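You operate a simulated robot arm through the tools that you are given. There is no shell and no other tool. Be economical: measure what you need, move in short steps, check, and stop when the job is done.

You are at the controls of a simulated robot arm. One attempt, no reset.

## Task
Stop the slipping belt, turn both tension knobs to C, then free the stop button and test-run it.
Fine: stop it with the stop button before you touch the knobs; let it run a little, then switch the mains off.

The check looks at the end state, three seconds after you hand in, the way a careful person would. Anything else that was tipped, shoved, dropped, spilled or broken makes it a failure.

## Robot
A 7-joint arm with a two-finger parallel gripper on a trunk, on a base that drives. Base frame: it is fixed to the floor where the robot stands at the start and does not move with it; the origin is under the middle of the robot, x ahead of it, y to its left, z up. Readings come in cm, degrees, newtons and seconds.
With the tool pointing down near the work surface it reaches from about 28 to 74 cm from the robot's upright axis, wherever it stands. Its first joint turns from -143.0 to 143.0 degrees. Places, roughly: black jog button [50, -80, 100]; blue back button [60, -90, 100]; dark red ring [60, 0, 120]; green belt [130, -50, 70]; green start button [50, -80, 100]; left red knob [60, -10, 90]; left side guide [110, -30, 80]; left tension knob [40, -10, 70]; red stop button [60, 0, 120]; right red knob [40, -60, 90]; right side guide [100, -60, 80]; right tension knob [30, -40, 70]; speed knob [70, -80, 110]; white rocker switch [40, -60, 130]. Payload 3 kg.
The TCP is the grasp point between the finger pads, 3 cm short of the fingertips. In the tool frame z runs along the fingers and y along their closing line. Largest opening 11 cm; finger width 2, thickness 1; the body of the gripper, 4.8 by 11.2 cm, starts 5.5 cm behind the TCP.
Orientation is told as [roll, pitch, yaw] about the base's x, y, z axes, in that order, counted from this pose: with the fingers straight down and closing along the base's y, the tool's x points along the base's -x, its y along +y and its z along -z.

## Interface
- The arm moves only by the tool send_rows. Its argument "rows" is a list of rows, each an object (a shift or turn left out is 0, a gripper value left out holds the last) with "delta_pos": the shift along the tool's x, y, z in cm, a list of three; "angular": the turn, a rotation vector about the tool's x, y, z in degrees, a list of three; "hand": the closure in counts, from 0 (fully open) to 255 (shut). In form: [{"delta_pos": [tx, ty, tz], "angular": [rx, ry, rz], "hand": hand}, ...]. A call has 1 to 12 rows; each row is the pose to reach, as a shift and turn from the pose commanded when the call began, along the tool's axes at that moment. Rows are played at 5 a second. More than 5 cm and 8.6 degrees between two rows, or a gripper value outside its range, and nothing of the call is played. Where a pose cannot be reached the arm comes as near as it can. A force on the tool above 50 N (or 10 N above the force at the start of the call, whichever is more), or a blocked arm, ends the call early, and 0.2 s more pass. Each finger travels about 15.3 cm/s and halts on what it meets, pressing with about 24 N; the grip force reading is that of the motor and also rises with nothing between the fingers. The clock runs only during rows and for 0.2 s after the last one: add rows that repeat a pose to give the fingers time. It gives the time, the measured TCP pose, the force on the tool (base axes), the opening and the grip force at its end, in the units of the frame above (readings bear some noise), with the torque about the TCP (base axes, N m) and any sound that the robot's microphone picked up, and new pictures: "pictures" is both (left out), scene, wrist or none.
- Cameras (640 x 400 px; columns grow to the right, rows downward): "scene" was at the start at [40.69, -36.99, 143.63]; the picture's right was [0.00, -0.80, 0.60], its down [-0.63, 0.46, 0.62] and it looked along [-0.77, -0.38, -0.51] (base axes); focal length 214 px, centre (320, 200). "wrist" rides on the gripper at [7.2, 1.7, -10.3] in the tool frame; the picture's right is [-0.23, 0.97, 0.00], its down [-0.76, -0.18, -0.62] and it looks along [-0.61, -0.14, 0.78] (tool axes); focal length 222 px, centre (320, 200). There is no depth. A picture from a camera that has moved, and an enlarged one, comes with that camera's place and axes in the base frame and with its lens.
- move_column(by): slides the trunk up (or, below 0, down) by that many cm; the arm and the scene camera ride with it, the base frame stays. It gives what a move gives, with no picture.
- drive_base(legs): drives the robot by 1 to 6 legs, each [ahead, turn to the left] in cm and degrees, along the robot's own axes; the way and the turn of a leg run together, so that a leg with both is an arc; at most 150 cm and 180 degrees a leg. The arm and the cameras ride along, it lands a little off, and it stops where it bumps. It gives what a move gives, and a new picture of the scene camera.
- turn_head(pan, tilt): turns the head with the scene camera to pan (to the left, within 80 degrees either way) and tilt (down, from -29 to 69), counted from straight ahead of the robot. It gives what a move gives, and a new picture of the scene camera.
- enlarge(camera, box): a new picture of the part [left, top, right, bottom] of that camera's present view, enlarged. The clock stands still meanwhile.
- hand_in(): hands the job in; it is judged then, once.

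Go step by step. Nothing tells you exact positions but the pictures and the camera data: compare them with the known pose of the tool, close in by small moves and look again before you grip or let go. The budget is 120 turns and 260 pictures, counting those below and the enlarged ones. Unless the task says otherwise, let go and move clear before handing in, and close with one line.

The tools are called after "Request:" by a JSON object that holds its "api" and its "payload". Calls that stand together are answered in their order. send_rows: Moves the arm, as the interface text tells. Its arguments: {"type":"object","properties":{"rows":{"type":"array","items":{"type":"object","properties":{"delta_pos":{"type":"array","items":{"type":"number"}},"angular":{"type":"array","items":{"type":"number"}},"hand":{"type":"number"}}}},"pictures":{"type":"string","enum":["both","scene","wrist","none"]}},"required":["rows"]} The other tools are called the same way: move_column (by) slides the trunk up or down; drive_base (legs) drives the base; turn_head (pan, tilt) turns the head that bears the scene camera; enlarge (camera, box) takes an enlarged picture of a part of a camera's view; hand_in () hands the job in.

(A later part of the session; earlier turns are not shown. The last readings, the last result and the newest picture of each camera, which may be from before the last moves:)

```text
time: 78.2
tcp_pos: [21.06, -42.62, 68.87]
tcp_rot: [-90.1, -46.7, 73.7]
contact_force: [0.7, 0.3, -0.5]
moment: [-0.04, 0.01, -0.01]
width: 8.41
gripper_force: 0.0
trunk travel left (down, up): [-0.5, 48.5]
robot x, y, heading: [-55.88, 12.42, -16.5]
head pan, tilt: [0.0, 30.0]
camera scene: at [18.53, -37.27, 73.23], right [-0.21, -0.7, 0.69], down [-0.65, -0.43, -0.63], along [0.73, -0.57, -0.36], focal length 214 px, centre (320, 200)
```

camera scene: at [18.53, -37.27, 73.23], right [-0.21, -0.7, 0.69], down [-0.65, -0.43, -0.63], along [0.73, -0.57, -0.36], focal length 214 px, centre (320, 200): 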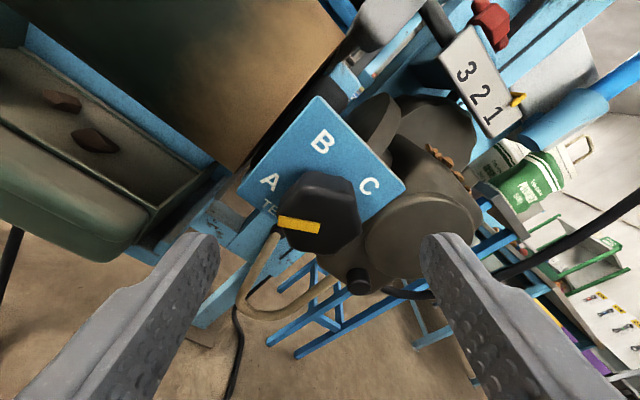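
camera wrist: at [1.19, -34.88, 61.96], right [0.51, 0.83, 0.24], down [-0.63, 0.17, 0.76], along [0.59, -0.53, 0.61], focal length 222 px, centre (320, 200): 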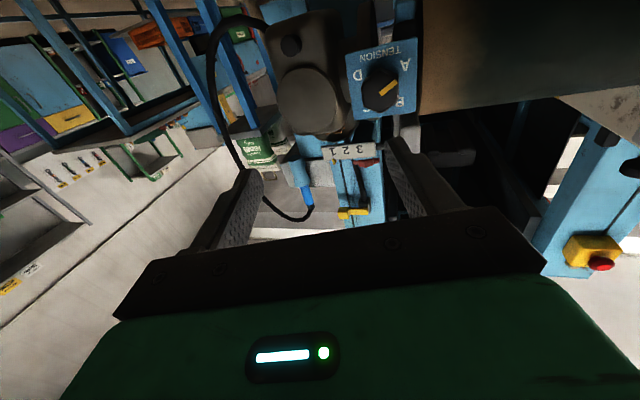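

The knob is centred. A final 2.6 cm in, then grip.

Request:
{"api": "send_rows", "payload": {"rows": [{"delta_pos": [-0.3, 0.2, 1.3]}, {"delta_pos": [-0.3, 0.2, 2.6]}, {"delta_pos": [-0.3, 0.2, 2.6]}, {"delta_pos": [-0.3, 0.2, 2.6], "hand": 255}, {"delta_pos": [-0.3, 0.2, 2.6], "hand": 255}, {"delta_pos": [-0.3, 0.2, 2.6], "hand": 255}], "pictures": "scene"}}

```text
time: 79.6
tcp_pos: [23.64, -43.06, 69.22]
tcp_rot: [-90.3, -46.7, 73.7]
contact_force: [12.2, -13.1, 9.5]
moment: [-0.05, -0.29, -0.25]
width: 3.87
gripper_force: 44.7
trunk travel left (down, up): [-0.5, 48.5]
robot x, y, heading: [-55.32, 12.19, -16.7]
head pan, tilt: [0.0, 30.0]
camera scene: at [21.09, -37.76, 73.49], right [-0.21, -0.7, 0.69], down [-0.65, -0.43, -0.63], along [0.73, -0.57, -0.36], focal length 214 px, centre (320, 200)
```

scene: 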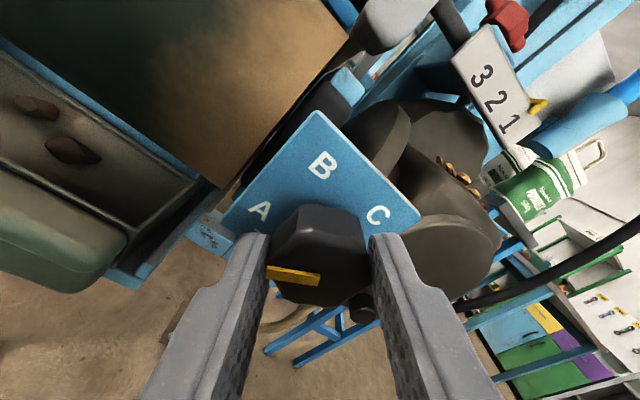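

Gripped. Turning clockwise 90° in this bite.

Request:
{"api": "send_rows", "payload": {"rows": [{"angular": [0, 0, 8]}, {"angular": [0, 0, 16]}, {"angular": [0, 0, 24]}, {"angular": [0, 0, 32]}, {"angular": [0, 0, 40]}, {"angular": [0, 0, 48]}, {"angular": [0, 0, 56]}, {"angular": [0, 0, 64]}, {"angular": [0, 0, 72]}, {"angular": [0, 0, 80]}, {"angular": [0, 0, 88]}, {"angular": [0, 0, 90]}], "pictures": "scene"}}

```text
time: 82.2
tcp_pos: [23.35, -43.3, 69.19]
tcp_rot: [90.2, -43.4, -106.6]
contact_force: [-23.8, -25.2, 4.6]
moment: [-0.16, -0.46, -1.64]
width: 3.84
gripper_force: 44.9
trunk travel left (down, up): [-0.5, 48.5]
robot x, y, heading: [-55.46, 11.83, -16.8]
head pan, tilt: [0.0, 30.0]
camera scene: at [18.43, -46.37, 73.15], right [-0.2, -0.66, -0.73], down [-0.3, 0.75, -0.59], along [0.93, 0.1, -0.34], focal length 214 px, centre (320, 200)
```

scene: 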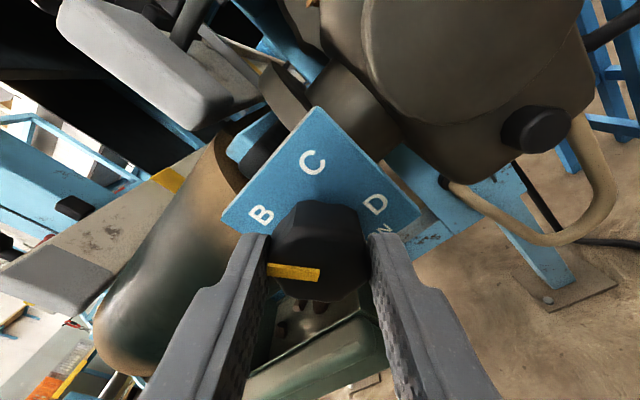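

The first bite is done. I'll open, retreat 3 cm and check before rolling back.

Request:
{"api": "send_rows", "payload": {"rows": [{"hand": 100}, {"hand": 100}, {"delta_pos": [0, 0, -1.5], "hand": 100}, {"delta_pos": [0, 0, -3], "hand": 100}, {"delta_pos": [0, 0, -3], "hand": 100}], "pictures": "scene"}}

```text
time: 83.4
tcp_pos: [20.82, -42.08, 69.07]
tcp_rot: [90.1, -43.4, -106.3]
contact_force: [0.1, -0.1, -0.5]
moment: [0.01, 0.01, 0.03]
width: 6.7
gripper_force: 0.0
trunk travel left (down, up): [-0.5, 48.5]
robot x, y, heading: [-55.75, 12.31, -16.5]
head pan, tilt: [0.0, 30.0]
camera scene: at [15.94, -45.14, 73.17], right [-0.19, -0.66, -0.73], down [-0.3, 0.74, -0.6], along [0.93, 0.11, -0.34], focal length 214 px, centre (320, 200)
```

scene: 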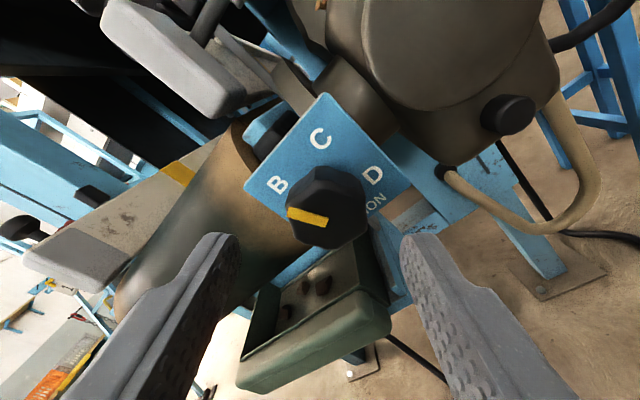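

Request:
{"api": "send_rows", "payload": {"rows": [{"angular": [0, 0, -8]}, {"angular": [0, 0, -16]}, {"angular": [0, 0, -24]}, {"angular": [0, 0, -32]}, {"angular": [0, 0, -40]}, {"angular": [0, 0, -48]}, {"angular": [0, 0, -56]}, {"angular": [0, 0, -64]}, {"angular": [0, 0, -72]}, {"angular": [0, 0, -80]}, {"angular": [0, 0, -88]}, {"angular": [0, 0, -90]}], "pictures": "scene"}}

Request:
{"api": "enlarge", "payload": {"camera": "scene", "box": [220, 80, 420, 260]}}

```text
time: 86.0
tcp_pos: [20.77, -42.19, 69.17]
tcp_rot: [-90.1, -46.6, 73.7]
contact_force: [0.5, 0.0, 0.6]
moment: [0.05, 0.03, -0.02]
width: 6.7
gripper_force: 0.0
trunk travel left (down, up): [-0.5, 48.5]
robot x, y, heading: [-55.31, 12.05, -16.8]
head pan, tilt: [0.0, 30.0]
camera scene: at [18.31, -36.9, 73.4], right [-0.21, -0.7, 0.69], down [-0.65, -0.43, -0.63], along [0.73, -0.57, -0.36], focal length 214 px, centre (320, 200)
```

scene: 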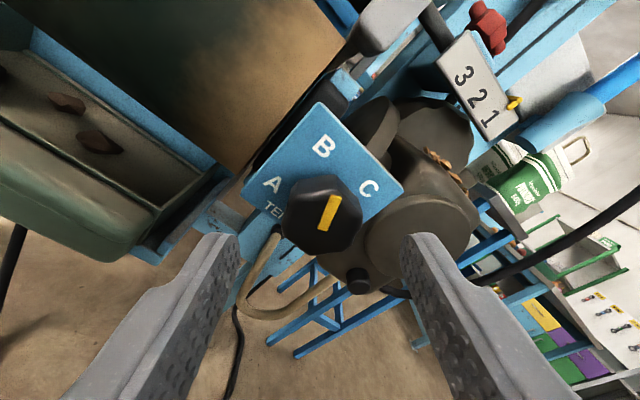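

```text
2.22 times, centred on (320, 170) of scene
camera zoom: at [18.31, -36.9, 73.4], right [-0.21, -0.7, 0.69], down [-0.65, -0.43, -0.63], along [0.73, -0.57, -0.36], focal length 477 px, centre (320, 267)
```

zoom: 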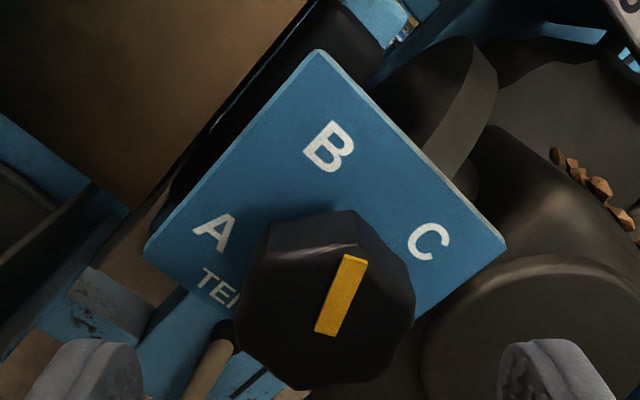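

The pointer is at about -28°. Second bite: advance, grip and rotate 68°.

Request:
{"api": "send_rows", "payload": {"rows": [{"delta_pos": [0, 0, 1.5]}, {"delta_pos": [0, 0, 3]}, {"delta_pos": [0, 0, 3]}, {"delta_pos": [0, 0, 3], "hand": 255}, {"delta_pos": [0, 0, 3], "hand": 255}, {"delta_pos": [0, 0, 3], "hand": 255}], "pictures": "scene"}}

Request:
{"api": "send_rows", "payload": {"rows": [{"angular": [0, 0, 8]}, {"angular": [0, 0, 16]}, {"angular": [0, 0, 24]}, {"angular": [0, 0, 32]}, {"angular": [0, 0, 40]}, {"angular": [0, 0, 48]}, {"angular": [0, 0, 56]}, {"angular": [0, 0, 63]}, {"angular": [0, 0, 68]}, {"angular": [0, 0, 68]}], "pictures": "scene"}}

```text
time: 87.4
tcp_pos: [23.74, -42.99, 69.37]
tcp_rot: [-90.2, -46.5, 73.9]
contact_force: [11.3, -11.7, 8.0]
moment: [-0.13, -0.23, -0.24]
width: 3.88
gripper_force: 44.8
trunk travel left (down, up): [-0.5, 48.5]
robot x, y, heading: [-55.89, 12.15, -16.6]
head pan, tilt: [0.0, 30.0]
camera scene: at [21.17, -37.79, 73.48], right [-0.21, -0.7, 0.69], down [-0.65, -0.43, -0.63], along [0.73, -0.57, -0.36], focal length 214 px, centre (320, 200)
```

scene: 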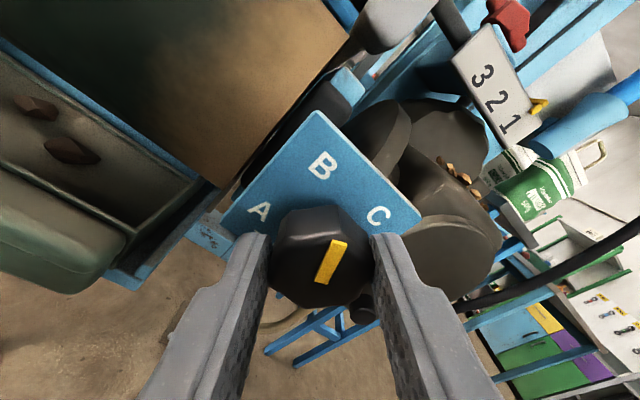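

```text
time: 89.6
tcp_pos: [23.48, -43.4, 69.15]
tcp_rot: [90.2, -65.3, -106.8]
contact_force: [-7.9, -32.0, 10.9]
moment: [-0.06, 0.0, -0.68]
width: 3.86
gripper_force: 44.8
trunk travel left (down, up): [-0.5, 48.5]
robot x, y, heading: [-55.66, 12.39, -17.0]
head pan, tilt: [0.0, 30.0]
camera scene: at [19.04, -44.5, 74.55], right [-0.26, -0.87, -0.42], down [-0.37, 0.49, -0.79], along [0.89, -0.05, -0.45], focal length 214 px, centre (320, 200)
```

scene: 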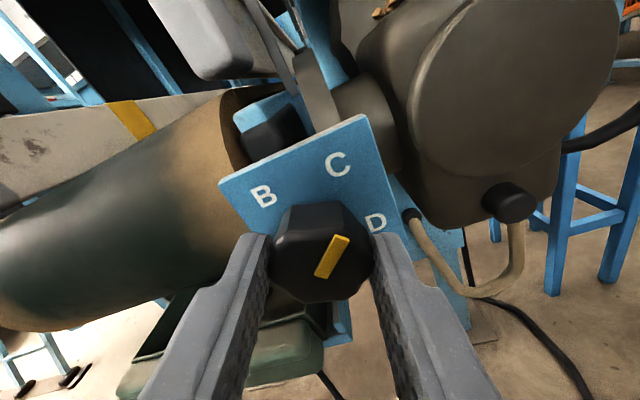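

Now release, retreat, and check from a clear view.

Request:
{"api": "send_rows", "payload": {"rows": [{"hand": 90}, {"hand": 90}, {"delta_pos": [0, 0, -2], "hand": 90}, {"delta_pos": [0, 0, -4], "hand": 90}, {"delta_pos": [0, 0, -6], "hand": 90}, {"delta_pos": [0, 0, -6], "hand": 90}], "pictures": "scene"}}

Request:
{"api": "enlarge", "payload": {"camera": "scene", "box": [240, 80, 400, 220]}}

Request:
{"api": "enlarge", "payload": {"camera": "wrist", "box": [240, 20, 440, 180]}}

```text
time: 91.0
tcp_pos: [18.06, -41.3, 68.97]
tcp_rot: [90.1, -65.4, -106.3]
contact_force: [-0.6, -0.2, 0.3]
moment: [-0.01, -0.05, 0.02]
width: 7.15
gripper_force: 0.1
trunk travel left (down, up): [-0.5, 48.5]
robot x, y, heading: [-56.06, 12.41, -16.7]
head pan, tilt: [0.0, 30.0]
camera scene: at [13.55, -42.53, 74.43], right [-0.25, -0.87, -0.42], down [-0.38, 0.49, -0.79], along [0.89, -0.04, -0.45], focal length 214 px, centre (320, 200)
```

scene: 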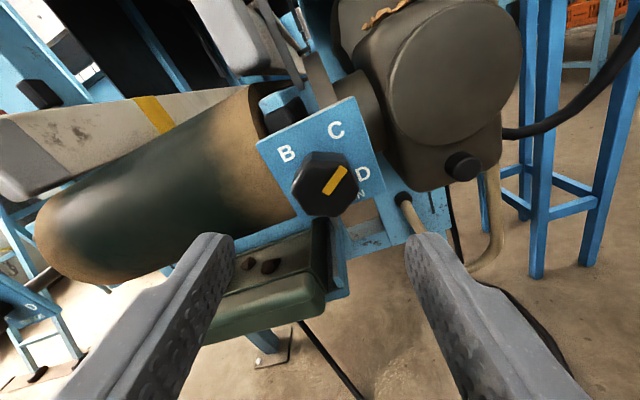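

```text
2.86 times, centred on (320, 150) of scene
camera zoom: at [13.55, -42.53, 74.43], right [-0.25, -0.87, -0.42], down [-0.38, 0.49, -0.79], along [0.89, -0.04, -0.45], focal length 613 px, centre (320, 343)
```

zoom: 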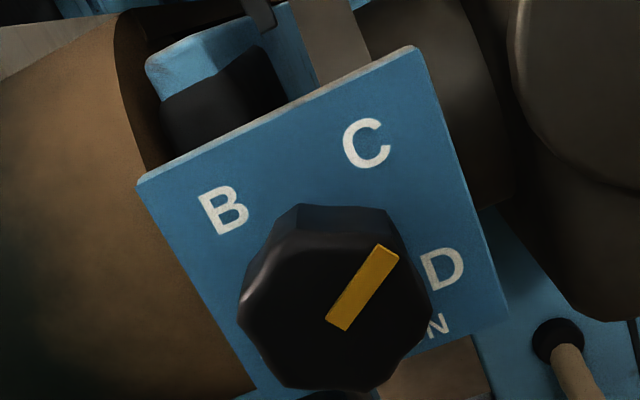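

```text
2.50 times, centred on (340, 100) of wrist
camera zoom: at [9.27, -34.21, 63.16], right [0.22, 0.76, 0.61], down [-0.73, -0.28, 0.62], along [0.64, -0.59, 0.49], focal length 555 px, centre (270, 450)
```

zoom: 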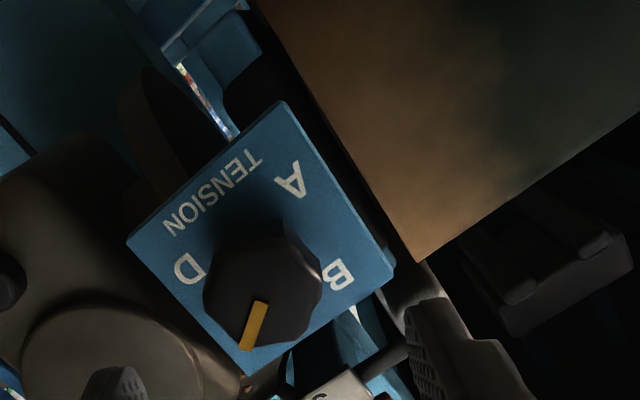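

Both cameras put the right pointer at about 54°, a 14° overshoot caused by flat self-alignment during the regrip. I'll go back in at the same roll, grip and turn back 14°.

Request:
{"api": "send_rows", "payload": {"rows": [{"delta_pos": [0, 0, 2]}, {"delta_pos": [0, 0, 4]}, {"delta_pos": [0, 0, 6]}, {"delta_pos": [0, 0, 6]}, {"delta_pos": [0, 0, 6], "hand": 255}, {"delta_pos": [0, 0, 6], "hand": 255}, {"delta_pos": [0, 0, 6], "hand": 255}, {"delta_pos": [0, 0, 6], "angular": [0, 0, -7]}, {"delta_pos": [0, 0, 6], "angular": [0, 0, -14]}, {"delta_pos": [0, 0, 6], "angular": [0, 0, -14]}], "pictures": "scene"}}

Request:
{"api": "send_rows", "payload": {"rows": [{"hand": 90}, {"hand": 90}, {"delta_pos": [0, 0, -2], "hand": 90}, {"delta_pos": [0, 0, -4], "hand": 90}, {"delta_pos": [0, 0, -6], "hand": 90}, {"delta_pos": [0, 0, -6], "hand": 90}], "pictures": "none"}}

Request:
{"api": "enlarge", "payload": {"camera": "scene", "box": [240, 80, 400, 220]}}

Request:
{"api": "enlarge", "payload": {"camera": "wrist", "box": [240, 20, 440, 180]}}

```text
time: 93.2
tcp_pos: [23.53, -43.32, 68.94]
tcp_rot: [89.9, -79.5, -106.3]
contact_force: [-14.4, -14.6, -10.9]
moment: [0.22, 0.9, -0.32]
width: 3.88
gripper_force: 45.2
trunk travel left (down, up): [-0.5, 48.5]
robot x, y, heading: [-55.62, 12.15, -16.4]
head pan, tilt: [0.0, 30.0]
camera scene: at [19.5, -43.07, 74.85], right [-0.28, -0.94, -0.18], down [-0.43, 0.29, -0.85], along [0.86, -0.16, -0.49], focal length 214 px, centre (320, 200)
```

scene: 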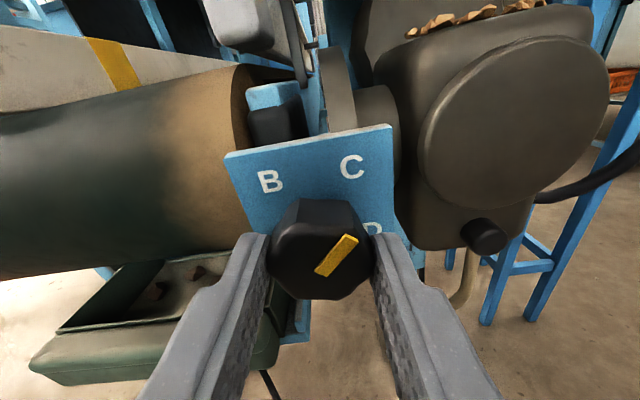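

```text
time: 94.6
tcp_pos: [18.05, -41.28, 69.08]
tcp_rot: [90.5, -79.5, -106.8]
contact_force: [-0.4, 0.7, -0.8]
moment: [0.01, 0.01, -0.04]
width: 7.12
gripper_force: 0.0
trunk travel left (down, up): [-0.5, 48.5]
robot x, y, heading: [-55.76, 12.29, -16.7]
head pan, tilt: [0.0, 30.0]
```

```text
2.86 times, centred on (320, 150) of scene
camera zoom: at [13.92, -41.08, 74.91], right [-0.28, -0.94, -0.18], down [-0.43, 0.29, -0.85], along [0.86, -0.15, -0.49], focal length 613 px, centre (320, 343)
```

zoom: 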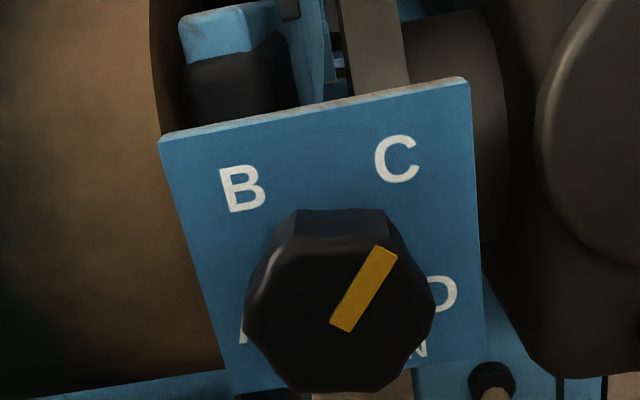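

```text
2.50 times, centred on (340, 100) of wrist
camera zoom: at [8.81, -35.64, 62.26], right [0.26, 0.88, 0.4], down [-0.69, -0.13, 0.72], along [0.68, -0.46, 0.57], focal length 555 px, centre (270, 450)
```

zoom: 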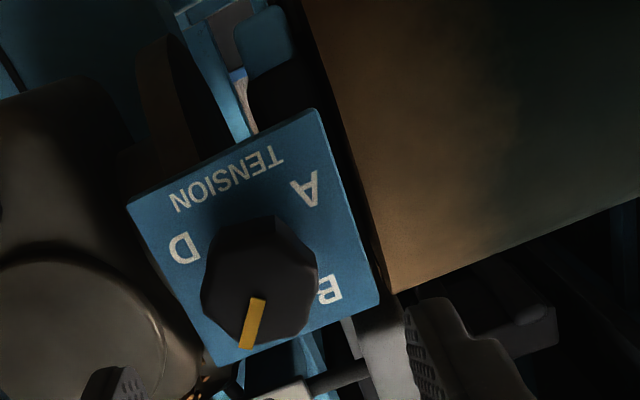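

The right pointer is at about 37°, on C within a few degrees. Both knobs are set. Next is freeing the stop button: I back off, raise the trunk and reposition the base.

Request:
{"api": "drive_base", "payload": {"legs": [[-20, 0]]}}

Request:
{"api": "move_column", "payload": {"by": 45}}

Request:
{"api": "drive_base", "payload": {"legs": [[0, 30], [34, 0], [0, -10]]}}

```text
time: 96.2
tcp_pos: [-0.98, -35.68, 69.09]
tcp_rot: [90.6, -79.4, -106.9]
contact_force: [-0.4, 0.4, 0.0]
moment: [-0.01, -0.02, -0.02]
width: 7.12
gripper_force: 0.0
trunk travel left (down, up): [-0.5, 48.5]
robot x, y, heading: [-74.91, 17.96, -16.9]
head pan, tilt: [0.0, 30.0]
camera scene: at [-5.1, -35.51, 74.95], right [-0.28, -0.94, -0.18], down [-0.43, 0.29, -0.85], along [0.86, -0.16, -0.49], focal length 214 px, centre (320, 200)
```

scene: 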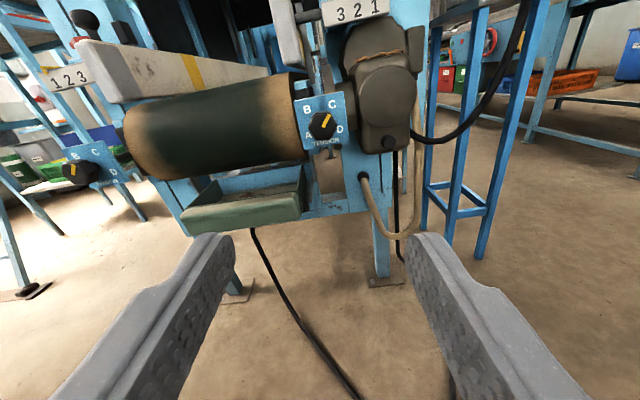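

```text
refused: 45 is not a number from -40 to 40
```

```text
time: 98.1
tcp_pos: [15.55, 7.56, 69.16]
tcp_rot: [90.7, -79.2, -77.6]
contact_force: [-0.3, 0.9, -0.4]
moment: [0.0, -0.04, -0.05]
width: 7.1
gripper_force: 0.1
trunk travel left (down, up): [-0.5, 48.5]
robot x, y, heading: [-74.42, 15.57, 12.8]
head pan, tilt: [0.0, 30.0]
stopped in leg 1: the robot was blocked; the commanded pose is now the measured one
camera scene: at [12.07, 5.63, 75.09], right [0.23, -0.96, -0.19], down [-0.52, 0.04, -0.85], along [0.82, 0.29, -0.49], focal length 214 px, centre (320, 200)
```

scene: 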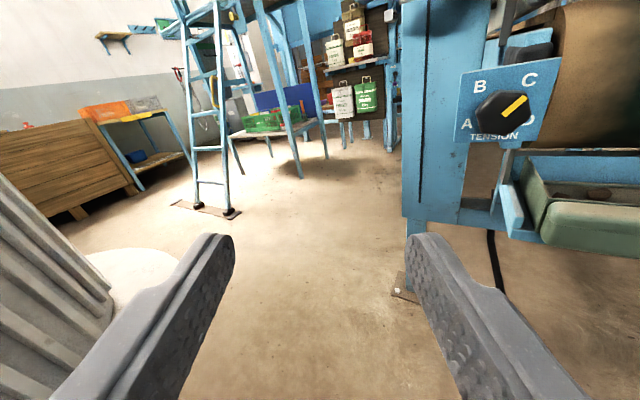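

A good look at the left knob from here. I'll verify it before going on.

Request:
{"api": "enlarge", "payload": {"camera": "scene", "box": [450, 60, 560, 150]}}

Request:
{"api": "turn_head", "payload": {"pan": 80, "tilt": 35}}

Request:
{"api": "turn_head", "payload": {"pan": -80, "tilt": 35}}

```text
4.44 times, centred on (505, 105) of scene
camera zoom: at [12.07, 5.63, 75.09], right [0.23, -0.96, -0.19], down [-0.52, 0.04, -0.85], along [0.82, 0.29, -0.49], focal length 953 px, centre (-502, 622)
```

zoom: 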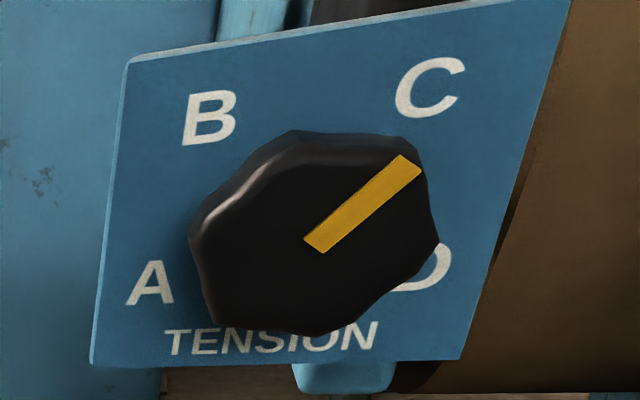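

```text
time: 99.7
tcp_pos: [15.61, 7.59, 69.18]
tcp_rot: [90.6, -79.3, -77.4]
contact_force: [-0.4, 1.0, 0.5]
moment: [-0.03, -0.02, 0.04]
width: 7.12
gripper_force: 0.0
trunk travel left (down, up): [-0.5, 48.5]
robot x, y, heading: [-74.68, 15.33, 13.4]
head pan, tilt: [80.0, 35.0]
camera scene: at [2.77, 12.33, 75.91], right [1.0, 0.06, -0.03], down [0.0, -0.41, -0.91], along [-0.07, 0.91, -0.41], focal length 214 px, centre (320, 200)
```

scene: 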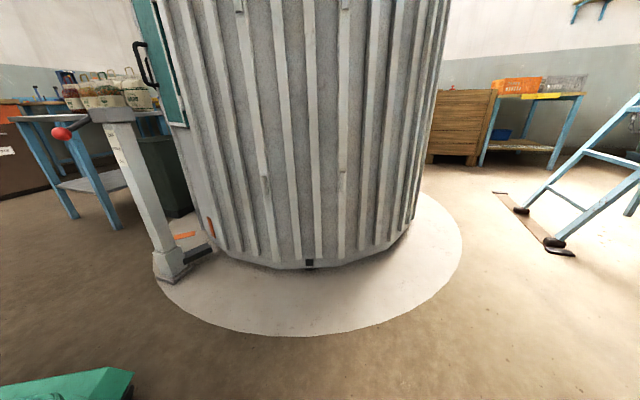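

```text
time: 102.1
tcp_pos: [15.69, 7.59, 69.22]
tcp_rot: [90.6, -79.3, -77.3]
contact_force: [0.8, -0.5, -0.1]
moment: [0.0, -0.03, -0.02]
width: 7.13
gripper_force: 0.1
trunk travel left (down, up): [-0.5, 48.5]
robot x, y, heading: [-74.34, 15.61, 13.2]
head pan, tilt: [-80.0, 35.0]
camera scene: at [6.68, -4.26, 72.68], right [-0.92, -0.39, -0.03], down [-0.26, 0.67, -0.7], along [0.3, -0.63, -0.71], focal length 214 px, centre (320, 200)
```

scene: 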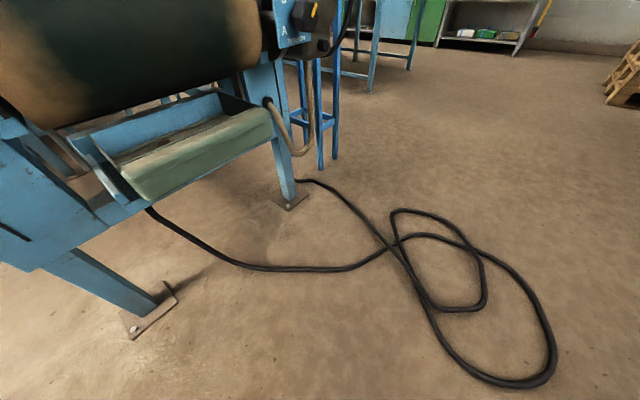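

The left knob reads 41.5°, on C. Now I raise the trunk and reposition toward the stop button.

Request:
{"api": "move_column", "payload": {"by": 40}}

Request:
{"api": "turn_head", "payload": {"pan": 0, "tilt": 30}}

Request:
{"api": "drive_base", "payload": {"legs": [[32, 0], [0, -10]]}}

```text
time: 106.0
tcp_pos: [15.79, 7.6, 109.02]
tcp_rot: [90.6, -79.3, -77.2]
contact_force: [-0.2, 0.7, -0.2]
moment: [-0.03, 0.03, -0.01]
width: 7.14
gripper_force: 0.0
trunk travel left (down, up): [-40.5, 8.5]
robot x, y, heading: [-74.44, 15.02, 13.1]
head pan, tilt: [-80.0, 35.0]
```

```text
time: 107.5
tcp_pos: [15.67, 7.52, 109.2]
tcp_rot: [90.6, -79.2, -77.3]
contact_force: [0.2, -0.2, 0.4]
moment: [0.01, -0.01, -0.02]
width: 7.1
gripper_force: 0.0
trunk travel left (down, up): [-40.5, 8.5]
robot x, y, heading: [-74.37, 15.09, 13.2]
head pan, tilt: [0.0, 30.0]
camera scene: at [12.1, 5.61, 115.07], right [0.22, -0.96, -0.19], down [-0.52, 0.04, -0.85], along [0.82, 0.29, -0.49], focal length 214 px, centre (320, 200)
```

scene: 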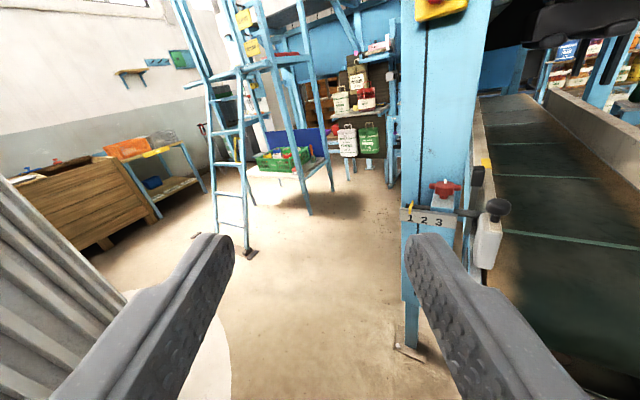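

```text
time: 110.3
tcp_pos: [44.52, -0.41, 109.16]
tcp_rot: [90.5, -79.4, -87.0]
contact_force: [0.3, -0.1, -0.1]
moment: [0.0, 0.02, -0.02]
width: 7.13
gripper_force: 0.1
trunk travel left (down, up): [-40.5, 8.5]
robot x, y, heading: [-42.84, 23.5, 2.6]
head pan, tilt: [0.0, 30.0]
camera scene: at [40.77, -1.79, 115.05], right [0.06, -0.98, -0.19], down [-0.51, 0.13, -0.85], along [0.86, 0.14, -0.49], focal length 214 px, centre (320, 200)
```

scene: 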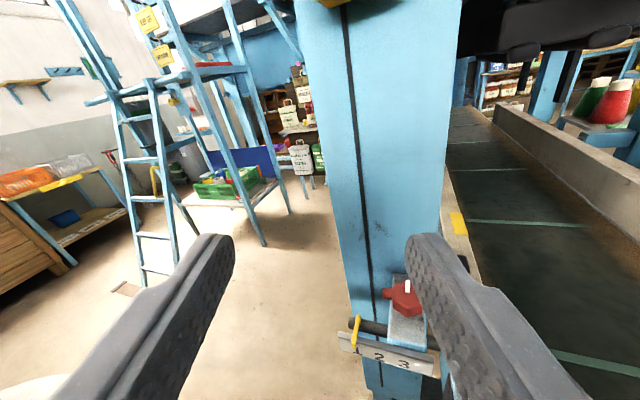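

Raise the tool to button height while straightening yaw and roll, keeping clear of the box.

Request:
{"api": "send_rows", "payload": {"rows": [{"delta_pos": [-3, 0.7, -0.5], "angular": [4, 0, -2.2]}, {"delta_pos": [-6, 1.4, -0.5], "angular": [8, 0, -4.4]}, {"delta_pos": [-9, 2.1, -0.5], "angular": [12, 0, -6.6]}, {"delta_pos": [-12, 2.8, -0.5], "angular": [16, 0, -8.8]}, {"delta_pos": [-14.3, 3.3, -0.5], "angular": [19.5, 0, -11]}, {"delta_pos": [-14.3, 3.3, -0.5], "angular": [19.5, 0, -11]}]}}

```text
time: 111.7
tcp_pos: [44.17, 0.01, 123.92]
tcp_rot: [-19.9, -88.4, 4.0]
contact_force: [0.4, 0.1, -0.7]
moment: [0.0, -0.03, 0.0]
width: 7.12
gripper_force: 0.1
trunk travel left (down, up): [-40.5, 8.5]
robot x, y, heading: [-42.97, 23.8, 3.2]
head pan, tilt: [0.0, 30.0]
camera scene: at [40.52, 1.24, 130.04], right [-0.28, -0.96, 0.01], down [-0.51, 0.14, -0.85], along [0.82, -0.24, -0.52], focal length 214 px, centre (320, 200)
camera wrist: at [34.29, 4.3, 117.03], right [0.28, 0.94, 0.22], down [-0.62, 0.0, 0.78], along [0.73, -0.35, 0.59], focal length 222 px, centre (320, 200)
```

scene: 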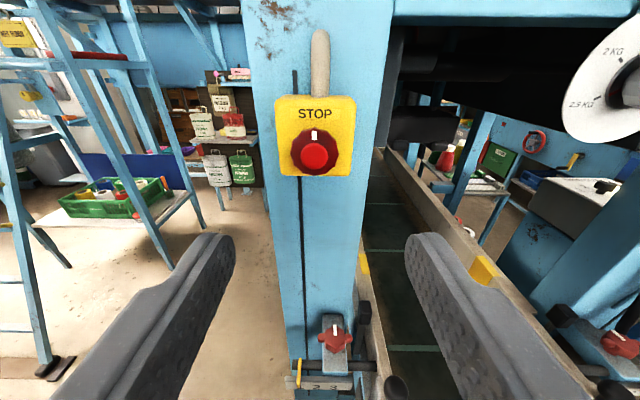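
wrist: 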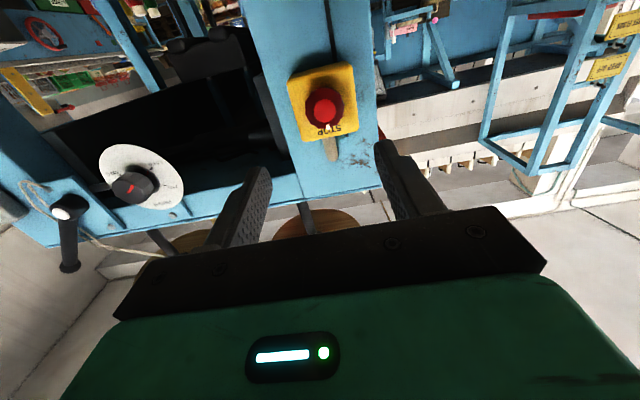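

Well aligned with no limits. The ring front is at about [59, -3.8, 123.4]. I'll pre-roll -40° and approach partway.

Request:
{"api": "send_rows", "payload": {"rows": [{"delta_pos": [0.2, 0.5, 1], "angular": [0, 0, -8]}, {"delta_pos": [0.2, 0.5, 3], "angular": [0, 0, -16]}, {"delta_pos": [0.2, 0.5, 5], "angular": [0, 0, -24]}, {"delta_pos": [0.2, 0.5, 7], "angular": [0, 0, -32]}, {"delta_pos": [0.2, 0.5, 8.5], "angular": [0, 0, -40]}, {"delta_pos": [0.2, 0.5, 8.5], "angular": [0, 0, -40]}]}}

```text
time: 113.1
tcp_pos: [52.46, -1.84, 123.33]
tcp_rot: [-87.4, -49.2, 71.9]
contact_force: [0.0, 0.2, -0.2]
moment: [0.01, -0.02, 0.03]
width: 7.13
gripper_force: 0.1
trunk travel left (down, up): [-40.5, 8.5]
robot x, y, heading: [-42.47, 23.79, 3.0]
head pan, tilt: [0.0, 30.0]
camera scene: at [49.87, 3.16, 128.04], right [-0.19, -0.73, 0.65], down [-0.66, -0.4, -0.64], along [0.73, -0.55, -0.4], focal length 214 px, centre (320, 200)
camera wrist: at [41.19, -2.44, 117.19], right [0.23, 0.86, -0.46], down [-0.48, 0.51, 0.71], along [0.85, 0.06, 0.53], focal length 222 px, centre (320, 200)
```

scene: 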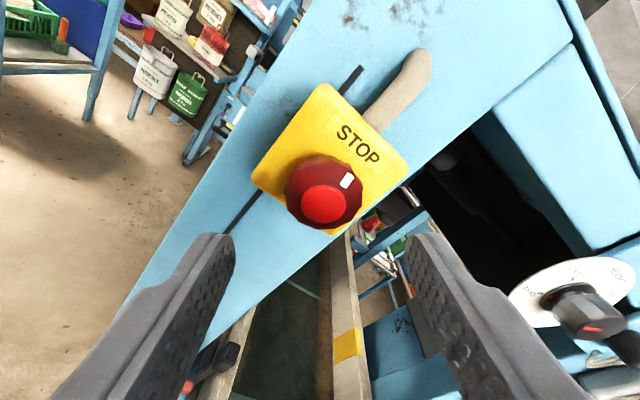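
wrist: 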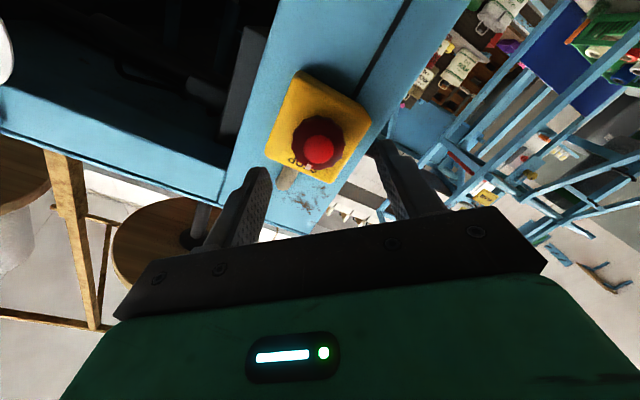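

Move in 4.6 cm around the ring and grip it.

Request:
{"api": "send_rows", "payload": {"rows": [{"delta_pos": [-0.2, -0.1, 1.5]}, {"delta_pos": [-0.2, -0.1, 3]}, {"delta_pos": [-0.2, -0.1, 4]}, {"delta_pos": [-0.2, -0.1, 4.6]}, {"delta_pos": [-0.2, -0.1, 4.6]}, {"delta_pos": [-0.2, -0.1, 4.6], "hand": 255}, {"delta_pos": [-0.2, -0.1, 4.6], "hand": 255}, {"delta_pos": [-0.2, -0.1, 4.6], "hand": 255}]}}

```text
time: 114.9
tcp_pos: [56.44, -2.85, 123.86]
tcp_rot: [-88.0, -49.3, 73.1]
contact_force: [6.3, -10.5, 10.5]
moment: [-0.11, -0.34, -0.7]
width: 4.18
gripper_force: 45.2
out of reach, approached as far as the arm can: row 4
trunk travel left (down, up): [-40.5, 8.5]
robot x, y, heading: [-42.72, 23.53, 2.8]
head pan, tilt: [0.0, 30.0]
camera scene: at [53.79, 2.15, 128.38], right [-0.19, -0.73, 0.65], down [-0.65, -0.41, -0.65], along [0.74, -0.54, -0.4], focal length 214 px, centre (320, 200)
camera wrist: at [45.25, -3.58, 117.49], right [0.23, 0.86, -0.46], down [-0.49, 0.51, 0.71], along [0.84, 0.07, 0.53], focal length 222 px, centre (320, 200)
```

scene: 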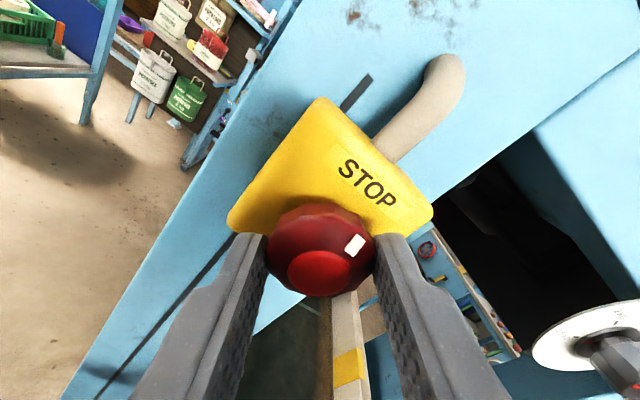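
wrist: 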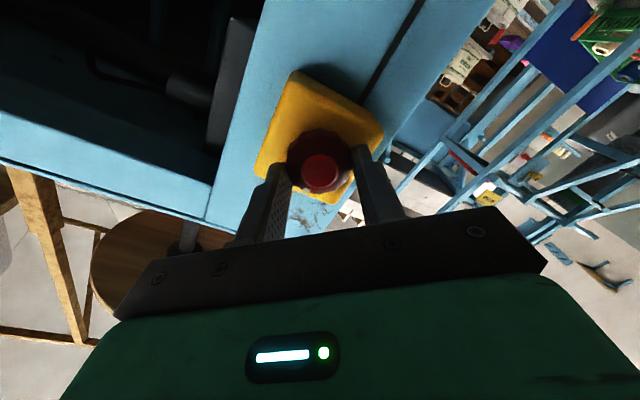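

Gripped at 4.2 cm. Twist clockwise and listen for the release click.

Request:
{"api": "send_rows", "payload": {"rows": [{"angular": [0, 0, 6]}, {"angular": [0, 0, 12]}, {"angular": [0, 0, 18]}, {"angular": [0, 0, 24]}, {"angular": [0, 0, 30]}, {"angular": [0, 0, 36]}, {"angular": [0, 0, 42]}, {"angular": [0, 0, 48]}, {"angular": [0, 0, 48]}], "pictures": "scene"}}

```text
time: 116.9
tcp_pos: [56.61, -3.04, 123.48]
tcp_rot: [77.6, -82.4, -93.8]
contact_force: [-6.0, -0.9, 10.0]
moment: [-0.89, -0.02, -0.14]
width: 4.24
gripper_force: 45.3
out of reach, approached as far as the arm can: row 1
trunk travel left (down, up): [-40.5, 8.5]
robot x, y, heading: [-43.07, 23.31, 3.0]
head pan, tilt: [0.0, 30.0]
camera scene: at [52.81, -2.65, 129.64], right [-0.28, -0.95, -0.13], down [-0.47, 0.25, -0.84], along [0.84, -0.17, -0.52], focal length 214 px, centre (320, 200)
```

scene: 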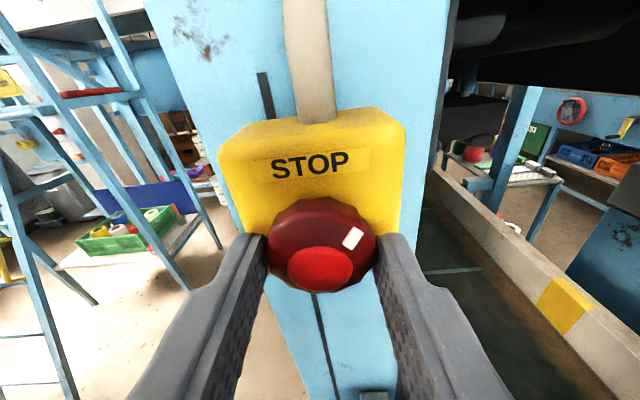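

The ring turned with the hand (its mark now sits upper right), but no click yet. Twisting further.

Request:
{"api": "send_rows", "payload": {"rows": [{"angular": [0, 0, 6]}, {"angular": [0, 0, 12]}, {"angular": [0, 0, 18]}, {"angular": [0, 0, 24]}, {"angular": [0, 0, 30]}, {"angular": [0, 0, 36]}, {"angular": [0, 0, 42]}, {"angular": [0, 0, 42]}], "pictures": "scene"}}

```text
time: 118.7
tcp_pos: [56.81, -3.08, 123.41]
tcp_rot: [87.9, -40.6, -104.7]
contact_force: [-3.9, 3.2, 0.0]
moment: [-1.19, 0.13, 0.2]
width: 4.2
gripper_force: 45.1
trunk travel left (down, up): [-40.5, 8.5]
robot x, y, heading: [-42.81, 23.89, 3.1]
head pan, tilt: [0.0, 30.0]
camera scene: at [51.84, -6.32, 127.53], right [-0.2, -0.62, -0.76], down [-0.31, 0.77, -0.55], along [0.93, 0.13, -0.35], focal length 214 px, centre (320, 200)
```

scene: 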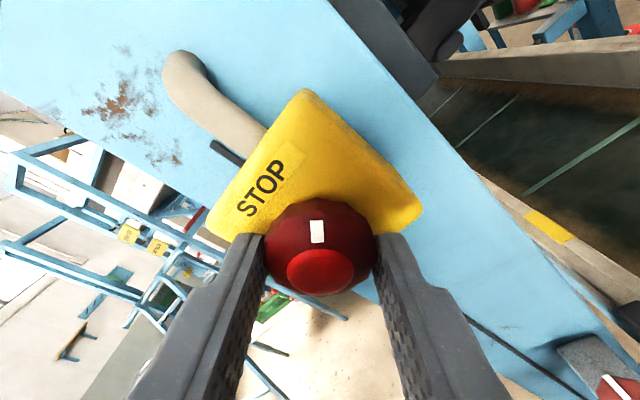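

The ring has hit an end stop at about 50°. It may need to come outward, so I'll pull it 1 cm toward me while it's twisted.

Request:
{"api": "send_rows", "payload": {"rows": [{"delta_pos": [0, 0, -0.4]}, {"delta_pos": [0, 0, -0.8]}, {"delta_pos": [0, 0, -1.2]}, {"delta_pos": [0, 0, -1.2]}], "pictures": "scene"}}

```text
time: 119.7
tcp_pos: [55.84, -2.74, 123.54]
tcp_rot: [87.9, -40.7, -104.8]
contact_force: [32.5, -6.6, 14.4]
moment: [-0.66, -0.49, 0.27]
width: 4.21
gripper_force: 44.8
trunk travel left (down, up): [-40.5, 8.5]
robot x, y, heading: [-42.72, 23.38, 3.2]
head pan, tilt: [0.0, 30.0]
camera scene: at [50.91, -6.03, 127.51], right [-0.2, -0.62, -0.76], down [-0.31, 0.77, -0.55], along [0.93, 0.13, -0.35], focal length 214 px, centre (320, 200)
```

scene: 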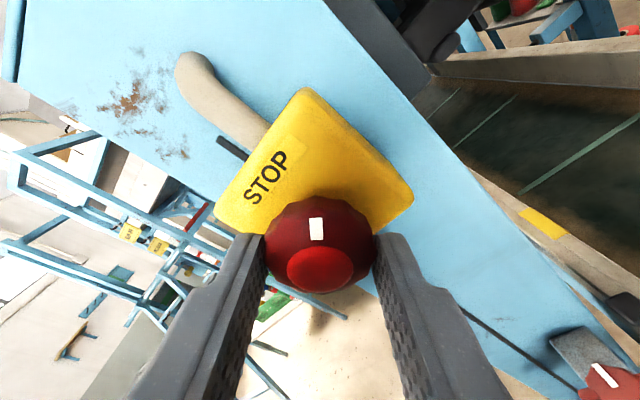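

The head seems to have come out with the pull. I release and inspect it.

Request:
{"api": "send_rows", "payload": {"rows": [{"hand": 90}, {"hand": 90}, {"hand": 90}], "pictures": "scene"}}

Request:
{"api": "send_rows", "payload": {"rows": [{"delta_pos": [0, 0, -3]}, {"delta_pos": [0, 0, -6]}, {"delta_pos": [0, 0, -6]}]}}

```text
time: 120.5
tcp_pos: [55.61, -2.79, 123.49]
tcp_rot: [87.9, -40.5, -104.7]
contact_force: [-0.4, 0.7, 0.4]
moment: [0.01, 0.0, -0.03]
width: 7.11
gripper_force: 0.1
trunk travel left (down, up): [-40.5, 8.5]
robot x, y, heading: [-42.39, 23.64, 2.8]
head pan, tilt: [0.0, 30.0]
camera scene: at [50.71, -6.06, 127.45], right [-0.2, -0.62, -0.76], down [-0.31, 0.77, -0.55], along [0.93, 0.13, -0.35], focal length 214 px, centre (320, 200)
```

scene: 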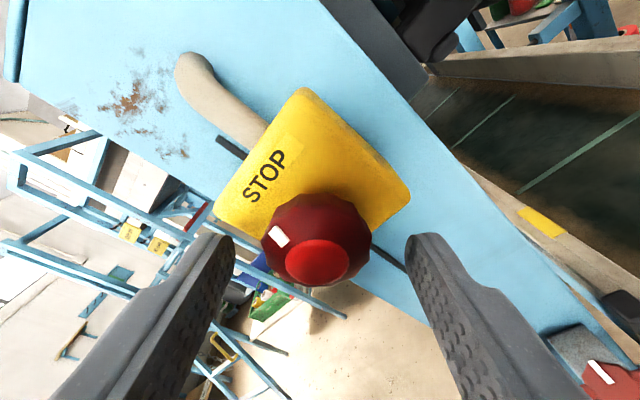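

```text
time: 121.3
tcp_pos: [49.76, -1.08, 123.73]
tcp_rot: [87.9, -40.6, -104.6]
contact_force: [-0.2, -0.4, 0.4]
moment: [0.01, 0.0, 0.02]
width: 7.13
gripper_force: 0.1
trunk travel left (down, up): [-40.5, 8.5]
robot x, y, heading: [-42.73, 23.4, 2.9]
head pan, tilt: [0.0, 30.0]
camera scene: at [44.87, -4.43, 127.72], right [-0.2, -0.62, -0.76], down [-0.31, 0.77, -0.55], along [0.93, 0.13, -0.35], focal length 214 px, centre (320, 200)
camera wrist: at [41.5, 7.93, 120.68], right [0.15, 0.44, 0.89], down [-0.78, -0.5, 0.38], along [0.61, -0.75, 0.27], focal length 222 px, centre (320, 200)
```

scene: 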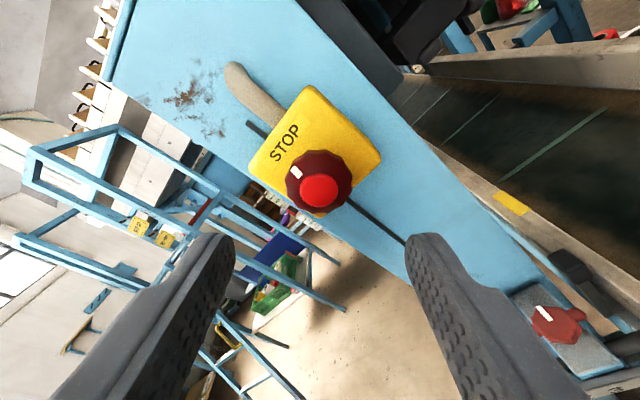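
wrist: 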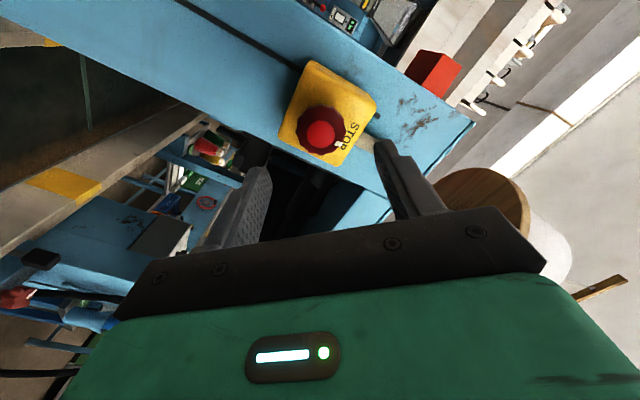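

The ring springs back upright, and the button head measures back at its unpressed position (x≈57.2), so it appears released. Now I retreat, un-roll, and fold the arm for the control panel.

Request:
{"api": "drive_base", "payload": {"legs": [[-30, 0]]}}

Request:
{"api": "send_rows", "payload": {"rows": [{"angular": [0, 0, -8]}, {"angular": [0, 0, -16]}, {"angular": [0, 0, -24]}, {"angular": [0, 0, -32]}, {"angular": [0, 0, -40]}, {"angular": [0, 0, -49]}, {"angular": [0, 0, -49], "hand": 255}, {"angular": [0, 0, -49], "hand": 255}], "pictures": "scene"}}

```text
time: 123.4
tcp_pos: [19.99, -2.46, 123.79]
tcp_rot: [87.7, -40.5, -104.4]
contact_force: [-0.1, 0.8, -1.2]
moment: [0.02, -0.02, 0.02]
width: 7.12
gripper_force: 0.0
trunk travel left (down, up): [-40.5, 8.5]
robot x, y, heading: [-72.54, 21.56, 2.9]
head pan, tilt: [0.0, 30.0]
camera scene: at [15.01, -5.81, 127.69], right [-0.2, -0.62, -0.76], down [-0.32, 0.77, -0.55], along [0.93, 0.13, -0.35], focal length 214 px, centre (320, 200)
```

scene: 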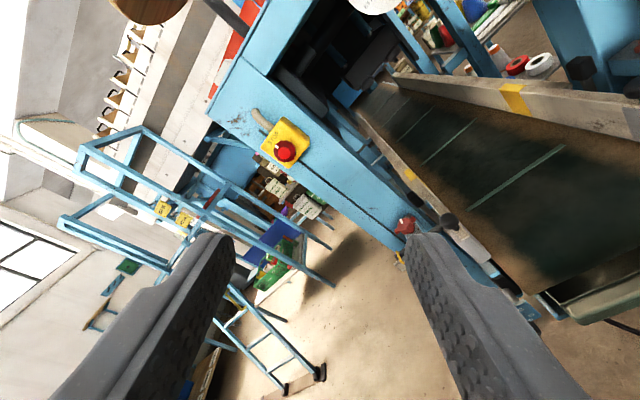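

```text
refused: row 6 steps farther than a row can; nothing moved
```

Request:
{"api": "send_rows", "payload": {"rows": [{"angular": [0, 0, -8]}, {"angular": [0, 0, -16]}, {"angular": [0, 0, -24]}, {"angular": [0, 0, -32]}, {"angular": [0, 0, -40]}, {"angular": [0, 0, -48]}, {"angular": [0, 0, -48], "hand": 255}, {"angular": [0, 0, -48], "hand": 255}], "pictures": "none"}}

Request:
{"api": "turn_head", "payload": {"pan": -45, "tilt": 15}}

```text
time: 125.2
tcp_pos: [19.89, -2.44, 123.78]
tcp_rot: [38.2, -88.0, -54.2]
contact_force: [-0.4, -0.7, -0.2]
moment: [-0.02, 0.0, 0.01]
width: 0.0
gripper_force: 24.0
trunk travel left (down, up): [-40.5, 8.5]
robot x, y, heading: [-72.52, 22.32, 3.1]
head pan, tilt: [0.0, 30.0]
```

```text
time: 126.3
tcp_pos: [19.79, -2.46, 123.79]
tcp_rot: [39.6, -87.9, -55.5]
contact_force: [-1.3, 0.4, 0.5]
moment: [0.03, 0.01, 0.02]
width: 0.0
gripper_force: 24.2
trunk travel left (down, up): [-40.5, 8.5]
robot x, y, heading: [-72.88, 21.93, 3.1]
head pan, tilt: [-45.0, 15.0]
camera scene: at [12.18, -7.21, 132.23], right [-0.87, -0.49, 0.0], down [-0.15, 0.26, -0.96], along [0.46, -0.84, -0.29], focal length 214 px, centre (320, 200)
```

scene: 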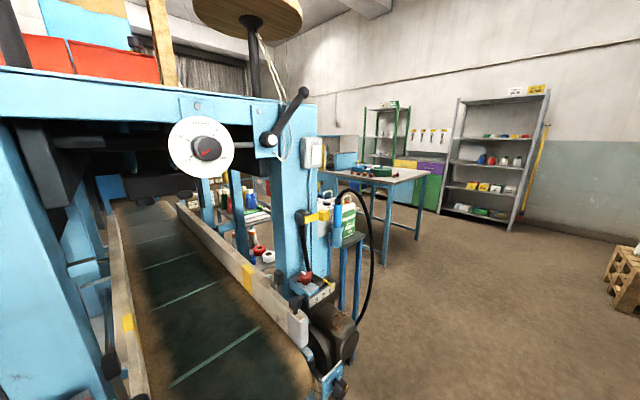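

Request:
{"api": "enlarge", "payload": {"camera": "scene", "box": [280, 120, 400, 270]}}

```text
2.67 times, centred on (340, 195) of scene
camera zoom: at [12.18, -7.21, 132.23], right [-0.87, -0.49, 0.0], down [-0.15, 0.26, -0.96], along [0.46, -0.84, -0.29], focal length 572 px, centre (267, 213)
```

zoom: 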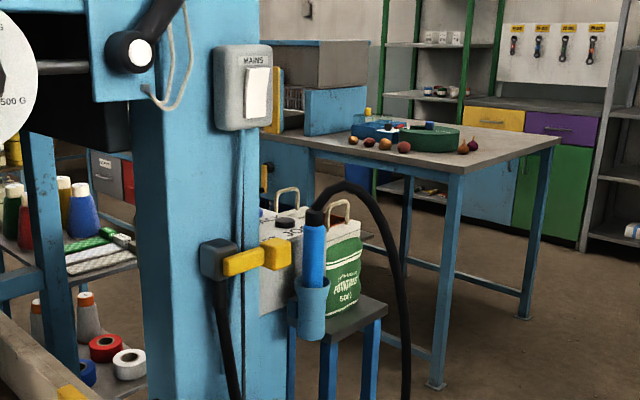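

The panel sits to the right of the right leg, with MAINS on the leg's front. I'll fold the arm to a tool-down pose close to the trunk so the base can drive in near the bench.

Request:
{"api": "send_rows", "payload": {"rows": [{"delta_pos": [-0.5, -1.6, -4], "angular": [0, 8, 0]}, {"delta_pos": [-1, -3.2, -8], "angular": [0, 16, 0]}, {"delta_pos": [-1.5, -4.8, -12], "angular": [0, 24, 0]}, {"delta_pos": [-2, -6.4, -16], "angular": [0, 32, 0]}, {"delta_pos": [-2.5, -8, -20], "angular": [0, 40, 0]}, {"delta_pos": [-3, -9.6, -24], "angular": [0, 48, 0]}, {"delta_pos": [-3.5, -11.2, -28], "angular": [0, 56, 0]}, {"delta_pos": [-4, -12.8, -32], "angular": [0, 64, 0]}, {"delta_pos": [-4.5, -14.4, -36], "angular": [0, 72, 0]}, {"delta_pos": [-5, -16, -40], "angular": [0, 80, 0]}, {"delta_pos": [-6, -18, -44], "angular": [0, 88, 0]}, {"delta_pos": [-6, -18, -44], "angular": [0, 88, 0]}], "pictures": "none"}}

```text
time: 128.9
tcp_pos: [-27.25, -7.82, 130.7]
tcp_rot: [1.4, -0.3, -16.1]
contact_force: [-0.5, -0.8, 0.3]
moment: [-0.03, -0.03, 0.03]
width: 0.0
gripper_force: 24.3
trunk travel left (down, up): [-40.5, 8.5]
robot x, y, heading: [-72.85, 22.11, 3.2]
head pan, tilt: [-45.0, 15.0]
```

Folded cleanly. Now drive toward the bench.

Request:
{"api": "drive_base", "payload": {"legs": [[0, -20], [60, 0]]}}

Request:
{"api": "turn_head", "payload": {"pan": -50, "tilt": -20}}

```text
time: 133.4
tcp_pos: [17.39, -38.92, 130.85]
tcp_rot: [1.4, -0.2, -35.9]
contact_force: [0.1, 0.1, -0.1]
moment: [-0.01, 0.02, -0.01]
width: 0.0
gripper_force: 24.2
trunk travel left (down, up): [-40.5, 8.5]
robot x, y, heading: [-15.22, 4.44, -16.8]
head pan, tilt: [-45.0, 15.0]
camera scene: at [20.39, -49.35, 136.79], right [-0.43, -0.58, 0.69], down [-0.68, 0.71, 0.18], along [-0.6, -0.39, -0.7], focal length 214 px, centre (320, 200)
```

scene: 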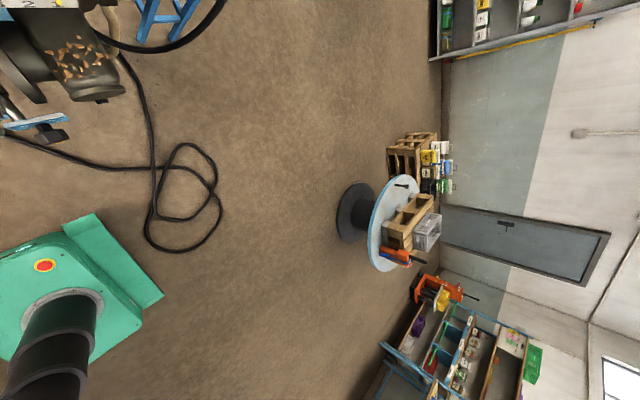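

```text
time: 134.4
tcp_pos: [17.39, -38.91, 130.64]
tcp_rot: [1.5, -0.3, -35.9]
contact_force: [0.2, -0.2, 0.3]
moment: [0.01, 0.02, 0.0]
width: 0.0
gripper_force: 23.7
trunk travel left (down, up): [-40.5, 8.5]
robot x, y, heading: [-15.37, 4.19, -16.6]
head pan, tilt: [-50.0, -20.0]
camera scene: at [25.09, -51.86, 138.61], right [-0.39, -0.53, 0.75], down [-0.91, 0.34, -0.23], along [-0.13, -0.77, -0.62], focal length 214 px, centre (320, 200)
```

scene: 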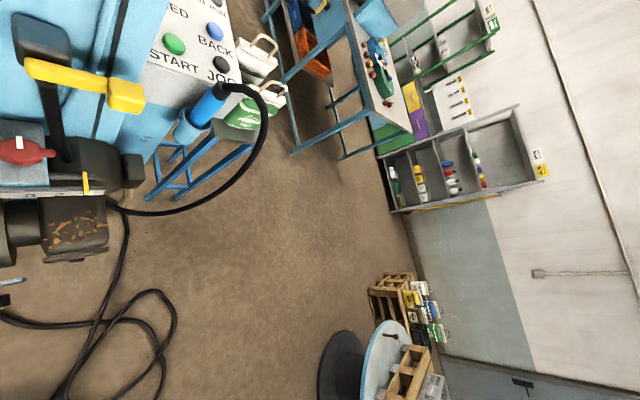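

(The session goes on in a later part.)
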